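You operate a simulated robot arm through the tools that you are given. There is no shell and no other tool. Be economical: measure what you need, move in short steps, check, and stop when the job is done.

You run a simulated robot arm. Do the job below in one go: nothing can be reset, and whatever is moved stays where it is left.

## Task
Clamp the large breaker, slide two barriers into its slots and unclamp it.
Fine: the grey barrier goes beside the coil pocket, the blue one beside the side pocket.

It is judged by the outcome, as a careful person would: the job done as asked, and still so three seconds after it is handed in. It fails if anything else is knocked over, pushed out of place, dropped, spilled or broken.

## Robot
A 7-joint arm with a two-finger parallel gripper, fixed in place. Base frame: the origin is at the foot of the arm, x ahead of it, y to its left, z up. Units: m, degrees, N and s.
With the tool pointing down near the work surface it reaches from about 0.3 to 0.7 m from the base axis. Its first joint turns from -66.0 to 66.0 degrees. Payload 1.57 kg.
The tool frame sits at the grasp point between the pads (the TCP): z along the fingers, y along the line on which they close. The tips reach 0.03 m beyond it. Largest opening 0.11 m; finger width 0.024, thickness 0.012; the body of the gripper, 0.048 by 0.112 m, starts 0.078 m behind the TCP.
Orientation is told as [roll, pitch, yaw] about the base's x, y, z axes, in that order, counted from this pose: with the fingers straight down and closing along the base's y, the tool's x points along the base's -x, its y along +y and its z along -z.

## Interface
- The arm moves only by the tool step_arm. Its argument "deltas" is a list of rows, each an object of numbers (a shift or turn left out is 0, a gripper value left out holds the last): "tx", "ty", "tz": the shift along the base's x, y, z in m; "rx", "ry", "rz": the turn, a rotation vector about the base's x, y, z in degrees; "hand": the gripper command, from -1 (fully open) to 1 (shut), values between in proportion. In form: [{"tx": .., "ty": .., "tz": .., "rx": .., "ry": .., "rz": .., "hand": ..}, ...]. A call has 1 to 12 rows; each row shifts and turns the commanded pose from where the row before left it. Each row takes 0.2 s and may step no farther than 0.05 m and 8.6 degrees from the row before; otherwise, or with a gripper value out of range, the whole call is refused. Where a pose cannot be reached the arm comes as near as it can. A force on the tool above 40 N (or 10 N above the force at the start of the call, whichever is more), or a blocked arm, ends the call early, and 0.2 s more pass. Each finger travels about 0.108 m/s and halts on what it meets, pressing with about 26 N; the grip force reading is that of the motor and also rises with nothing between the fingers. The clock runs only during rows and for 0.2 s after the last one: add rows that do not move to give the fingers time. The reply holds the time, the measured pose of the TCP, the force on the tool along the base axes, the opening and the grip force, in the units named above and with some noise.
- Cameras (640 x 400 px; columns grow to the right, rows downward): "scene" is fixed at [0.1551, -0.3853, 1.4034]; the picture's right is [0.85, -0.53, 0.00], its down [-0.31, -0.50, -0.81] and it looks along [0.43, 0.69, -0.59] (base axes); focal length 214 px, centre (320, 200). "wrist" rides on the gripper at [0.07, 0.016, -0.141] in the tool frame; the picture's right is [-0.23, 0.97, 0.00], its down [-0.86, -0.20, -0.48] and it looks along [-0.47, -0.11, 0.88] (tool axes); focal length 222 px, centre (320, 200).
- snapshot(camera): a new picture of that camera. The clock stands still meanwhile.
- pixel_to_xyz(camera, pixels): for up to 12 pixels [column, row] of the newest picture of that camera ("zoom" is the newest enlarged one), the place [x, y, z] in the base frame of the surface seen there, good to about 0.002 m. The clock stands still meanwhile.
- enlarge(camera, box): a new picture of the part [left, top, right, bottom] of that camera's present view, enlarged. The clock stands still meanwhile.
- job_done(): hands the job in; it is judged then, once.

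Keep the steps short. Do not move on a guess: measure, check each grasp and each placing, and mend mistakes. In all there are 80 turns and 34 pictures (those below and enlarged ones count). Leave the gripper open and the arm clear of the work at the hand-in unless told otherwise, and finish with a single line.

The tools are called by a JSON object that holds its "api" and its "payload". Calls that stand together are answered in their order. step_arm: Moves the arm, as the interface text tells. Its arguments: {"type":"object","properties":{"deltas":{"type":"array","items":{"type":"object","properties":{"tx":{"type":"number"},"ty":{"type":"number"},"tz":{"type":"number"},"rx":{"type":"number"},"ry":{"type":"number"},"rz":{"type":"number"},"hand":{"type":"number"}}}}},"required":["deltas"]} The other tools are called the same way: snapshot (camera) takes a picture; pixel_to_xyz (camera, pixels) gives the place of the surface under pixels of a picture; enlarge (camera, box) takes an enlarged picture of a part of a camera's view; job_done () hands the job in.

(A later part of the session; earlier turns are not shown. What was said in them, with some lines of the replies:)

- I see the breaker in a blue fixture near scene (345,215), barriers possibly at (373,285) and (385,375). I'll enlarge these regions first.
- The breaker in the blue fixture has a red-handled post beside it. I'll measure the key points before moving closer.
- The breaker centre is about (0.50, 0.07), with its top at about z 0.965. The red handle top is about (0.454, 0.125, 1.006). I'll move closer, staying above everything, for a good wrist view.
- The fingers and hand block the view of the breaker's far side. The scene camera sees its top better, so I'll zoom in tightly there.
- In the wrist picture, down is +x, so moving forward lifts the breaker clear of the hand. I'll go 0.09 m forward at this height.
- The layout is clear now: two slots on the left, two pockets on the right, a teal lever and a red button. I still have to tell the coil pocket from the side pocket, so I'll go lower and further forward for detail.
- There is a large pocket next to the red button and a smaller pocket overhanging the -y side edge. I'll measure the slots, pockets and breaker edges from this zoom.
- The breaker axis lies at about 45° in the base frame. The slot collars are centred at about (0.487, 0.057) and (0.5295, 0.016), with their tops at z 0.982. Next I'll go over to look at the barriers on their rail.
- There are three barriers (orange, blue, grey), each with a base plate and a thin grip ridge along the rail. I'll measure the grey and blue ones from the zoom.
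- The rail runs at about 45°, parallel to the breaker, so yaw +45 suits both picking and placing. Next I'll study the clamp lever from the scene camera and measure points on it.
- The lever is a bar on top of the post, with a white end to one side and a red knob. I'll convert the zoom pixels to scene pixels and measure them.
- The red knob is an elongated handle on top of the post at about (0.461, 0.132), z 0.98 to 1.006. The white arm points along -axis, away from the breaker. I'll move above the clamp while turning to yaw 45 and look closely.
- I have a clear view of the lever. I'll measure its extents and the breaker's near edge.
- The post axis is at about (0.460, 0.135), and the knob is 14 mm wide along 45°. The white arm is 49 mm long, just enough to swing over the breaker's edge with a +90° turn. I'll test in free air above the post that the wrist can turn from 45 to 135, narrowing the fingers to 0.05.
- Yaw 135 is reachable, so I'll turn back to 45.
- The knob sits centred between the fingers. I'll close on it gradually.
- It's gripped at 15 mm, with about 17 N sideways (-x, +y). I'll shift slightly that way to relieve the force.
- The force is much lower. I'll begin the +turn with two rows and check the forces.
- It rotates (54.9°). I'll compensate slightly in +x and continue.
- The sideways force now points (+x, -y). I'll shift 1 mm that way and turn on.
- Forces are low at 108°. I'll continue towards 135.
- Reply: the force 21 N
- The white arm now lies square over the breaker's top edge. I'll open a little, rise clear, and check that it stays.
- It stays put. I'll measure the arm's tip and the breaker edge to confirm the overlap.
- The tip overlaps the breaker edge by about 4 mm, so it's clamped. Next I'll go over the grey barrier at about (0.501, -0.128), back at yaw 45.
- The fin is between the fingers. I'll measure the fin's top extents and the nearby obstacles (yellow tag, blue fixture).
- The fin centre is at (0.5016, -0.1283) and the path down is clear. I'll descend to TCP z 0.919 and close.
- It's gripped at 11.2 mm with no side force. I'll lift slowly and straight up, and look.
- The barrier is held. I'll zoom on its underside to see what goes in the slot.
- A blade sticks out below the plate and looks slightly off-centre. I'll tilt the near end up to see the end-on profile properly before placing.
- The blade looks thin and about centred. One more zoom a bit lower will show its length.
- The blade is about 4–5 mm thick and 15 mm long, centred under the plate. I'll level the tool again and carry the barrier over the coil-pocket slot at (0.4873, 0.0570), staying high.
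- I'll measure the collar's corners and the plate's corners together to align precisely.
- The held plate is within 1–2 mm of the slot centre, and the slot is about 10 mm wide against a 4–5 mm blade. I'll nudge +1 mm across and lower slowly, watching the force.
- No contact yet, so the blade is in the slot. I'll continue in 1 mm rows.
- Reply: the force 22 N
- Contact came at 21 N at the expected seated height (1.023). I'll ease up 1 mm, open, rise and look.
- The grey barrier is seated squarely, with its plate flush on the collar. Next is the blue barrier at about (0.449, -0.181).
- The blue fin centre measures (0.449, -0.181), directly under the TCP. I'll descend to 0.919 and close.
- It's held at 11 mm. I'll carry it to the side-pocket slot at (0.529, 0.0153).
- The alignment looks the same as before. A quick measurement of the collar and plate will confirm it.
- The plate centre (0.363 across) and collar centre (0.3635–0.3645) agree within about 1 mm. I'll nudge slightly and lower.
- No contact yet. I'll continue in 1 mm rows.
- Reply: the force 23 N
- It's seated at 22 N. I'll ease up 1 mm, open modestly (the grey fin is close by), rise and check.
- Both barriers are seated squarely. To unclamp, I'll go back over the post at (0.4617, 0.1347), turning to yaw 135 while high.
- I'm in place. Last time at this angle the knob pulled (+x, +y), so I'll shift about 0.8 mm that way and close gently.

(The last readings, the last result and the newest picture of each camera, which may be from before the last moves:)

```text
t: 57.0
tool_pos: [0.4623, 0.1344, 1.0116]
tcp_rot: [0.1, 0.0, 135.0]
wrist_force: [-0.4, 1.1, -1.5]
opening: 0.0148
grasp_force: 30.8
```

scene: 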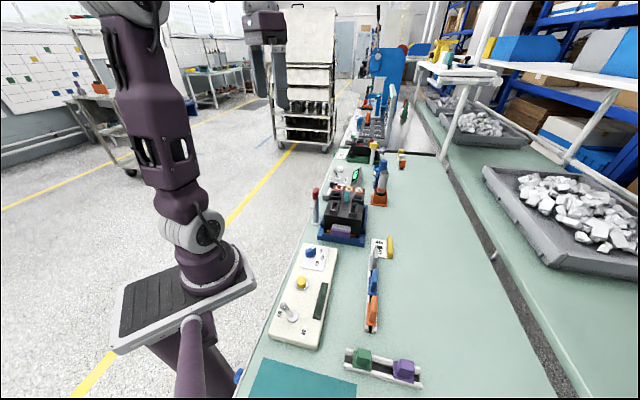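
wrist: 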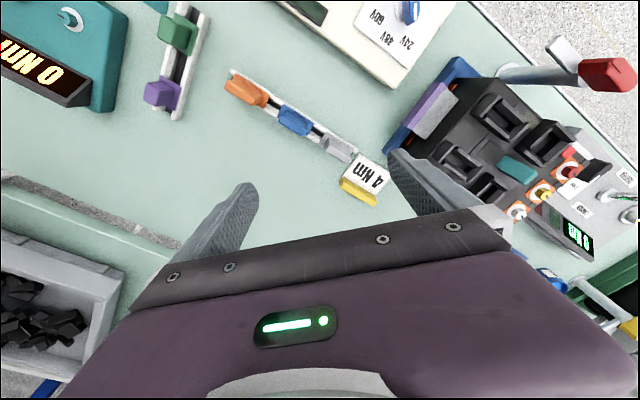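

It's gripped with no side force. I'll turn back -90° in stages, drifting about 2 mm towards the estimated pivot (0.460, 0.136).

{"api": "step_arm", "payload": {"deltas": [{"tx": -0.0003, "rz": -5}, {"tx": -0.0003, "ty": 0.0001, "rz": -5}, {"tx": -0.0003, "rz": -5}, {"tx": -0.0003, "ty": 0.0001, "rz": -5}, {}]}}

```text
t: 58.2
tool_pos: [0.4625, 0.1353, 1.0113]
tcp_rot: [0.0, 0.1, 114.9]
wrist_force: [10.1, 3.7, -17.7]
opening: 0.015
grasp_force: 31.2
```

There's about 10 N in +x and 18 N downward. I'll ease +0.5 mm in x and -0.7 mm in z, and continue.

{"api": "step_arm", "payload": {"deltas": [{"tx": 0.0005, "tz": -0.0007, "rz": -5}, {"rz": -5}, {"rz": -5}, {"rz": -5}, {}]}}

```text
t: 59.4
tool_pos: [0.4626, 0.1343, 1.0103]
tcp_rot: [-0.1, 0.1, 94.9]
wrist_force: [-2.6, -4.3, 8.5]
opening: 0.0146
grasp_force: 30.7
```

{"api": "step_arm", "payload": {"deltas": [{"tz": 0.0004, "rz": -5}, {"rz": -5}, {"rz": -5}, {"rz": -5}, {}]}}

```text
t: 60.6
tool_pos: [0.4617, 0.1348, 1.0099]
tcp_rot: [0.2, 0.1, 74.9]
wrist_force: [-8.3, -6.4, -8.9]
opening: 0.015
grasp_force: 31.0
```

Forces are moderate at 75°. I'll ease 0.4 mm along the force and continue.

{"api": "step_arm", "payload": {"deltas": [{"tx": -0.0004, "ty": -0.0002, "rz": -5}, {"rz": -5}, {"rz": -5}, {}]}}

```text
t: 61.6
tool_pos: [0.4618, 0.1351, 1.0124]
tcp_rot: [0.1, 0.0, 59.9]
wrist_force: [-12.8, -1.4, -14.2]
opening: 0.015
grasp_force: 30.7
```

{"api": "step_arm", "payload": {"deltas": [{"tx": -0.0008, "ty": 0.0002, "tz": -0.0004, "rz": -5}, {"rz": -5}, {"tx": -0.0003, "ty": 0.0003, "rz": -5}, {}]}}

```text
t: 62.6
tool_pos: [0.4603, 0.1362, 1.0119]
tcp_rot: [0.0, 0.1, 45.0]
wrist_force: [-8.4, -4.5, -5.3]
opening: 0.015
grasp_force: 30.8
```

The lever is back at 45°. I'll open, rise high and back off, then check the whole scene.

{"api": "step_arm", "payload": {"deltas": [{"hand": 0.3}, {"hand": 0.09}, {}, {"tz": 0.04}, {"tz": 0.045}, {"tz": 0.045}, {"tx": -0.03, "tz": 0.03, "hand": -1}, {"tx": -0.03, "tz": 0.03}, {}]}}

{"api": "enlarge", "payload": {"camera": "scene", "box": [290, 160, 410, 260]}}

{"api": "snapshot", "payload": {"camera": "scene"}}

```text
t: 64.6
tool_pos: [0.3999, 0.1352, 1.202]
tcp_rot: [0.1, 0.0, 45.1]
wrist_force: [0.2, -0.3, 0.5]
opening: 0.1099
grasp_force: 0.0
```

```text
4.00 times, centred on (350, 210) of scene
```

zoom: 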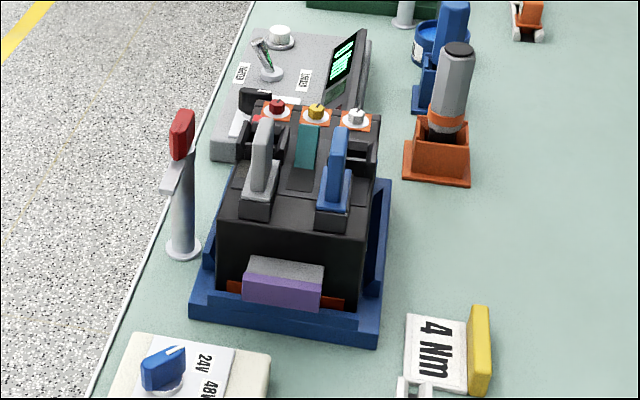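

```text
3 pictures are left
```

scene: 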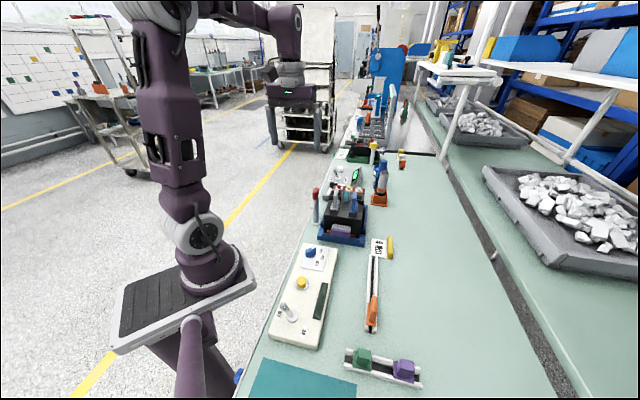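

The lever is back in its starting position, both barriers are seated, nothing else has moved, and the gripper is open and clear, so I'm handing in.

{"api": "job_done", "payload": {}}

```text
The job is handed in.
```

The large breaker was clamped, fitted with the grey barrier beside the coil pocket and the blue one beside the side pocket, and unclamped again; no labels were visible, so I took the large pocket by the red button as the coil pocket and the small one overhanging the edge as the side pocket.
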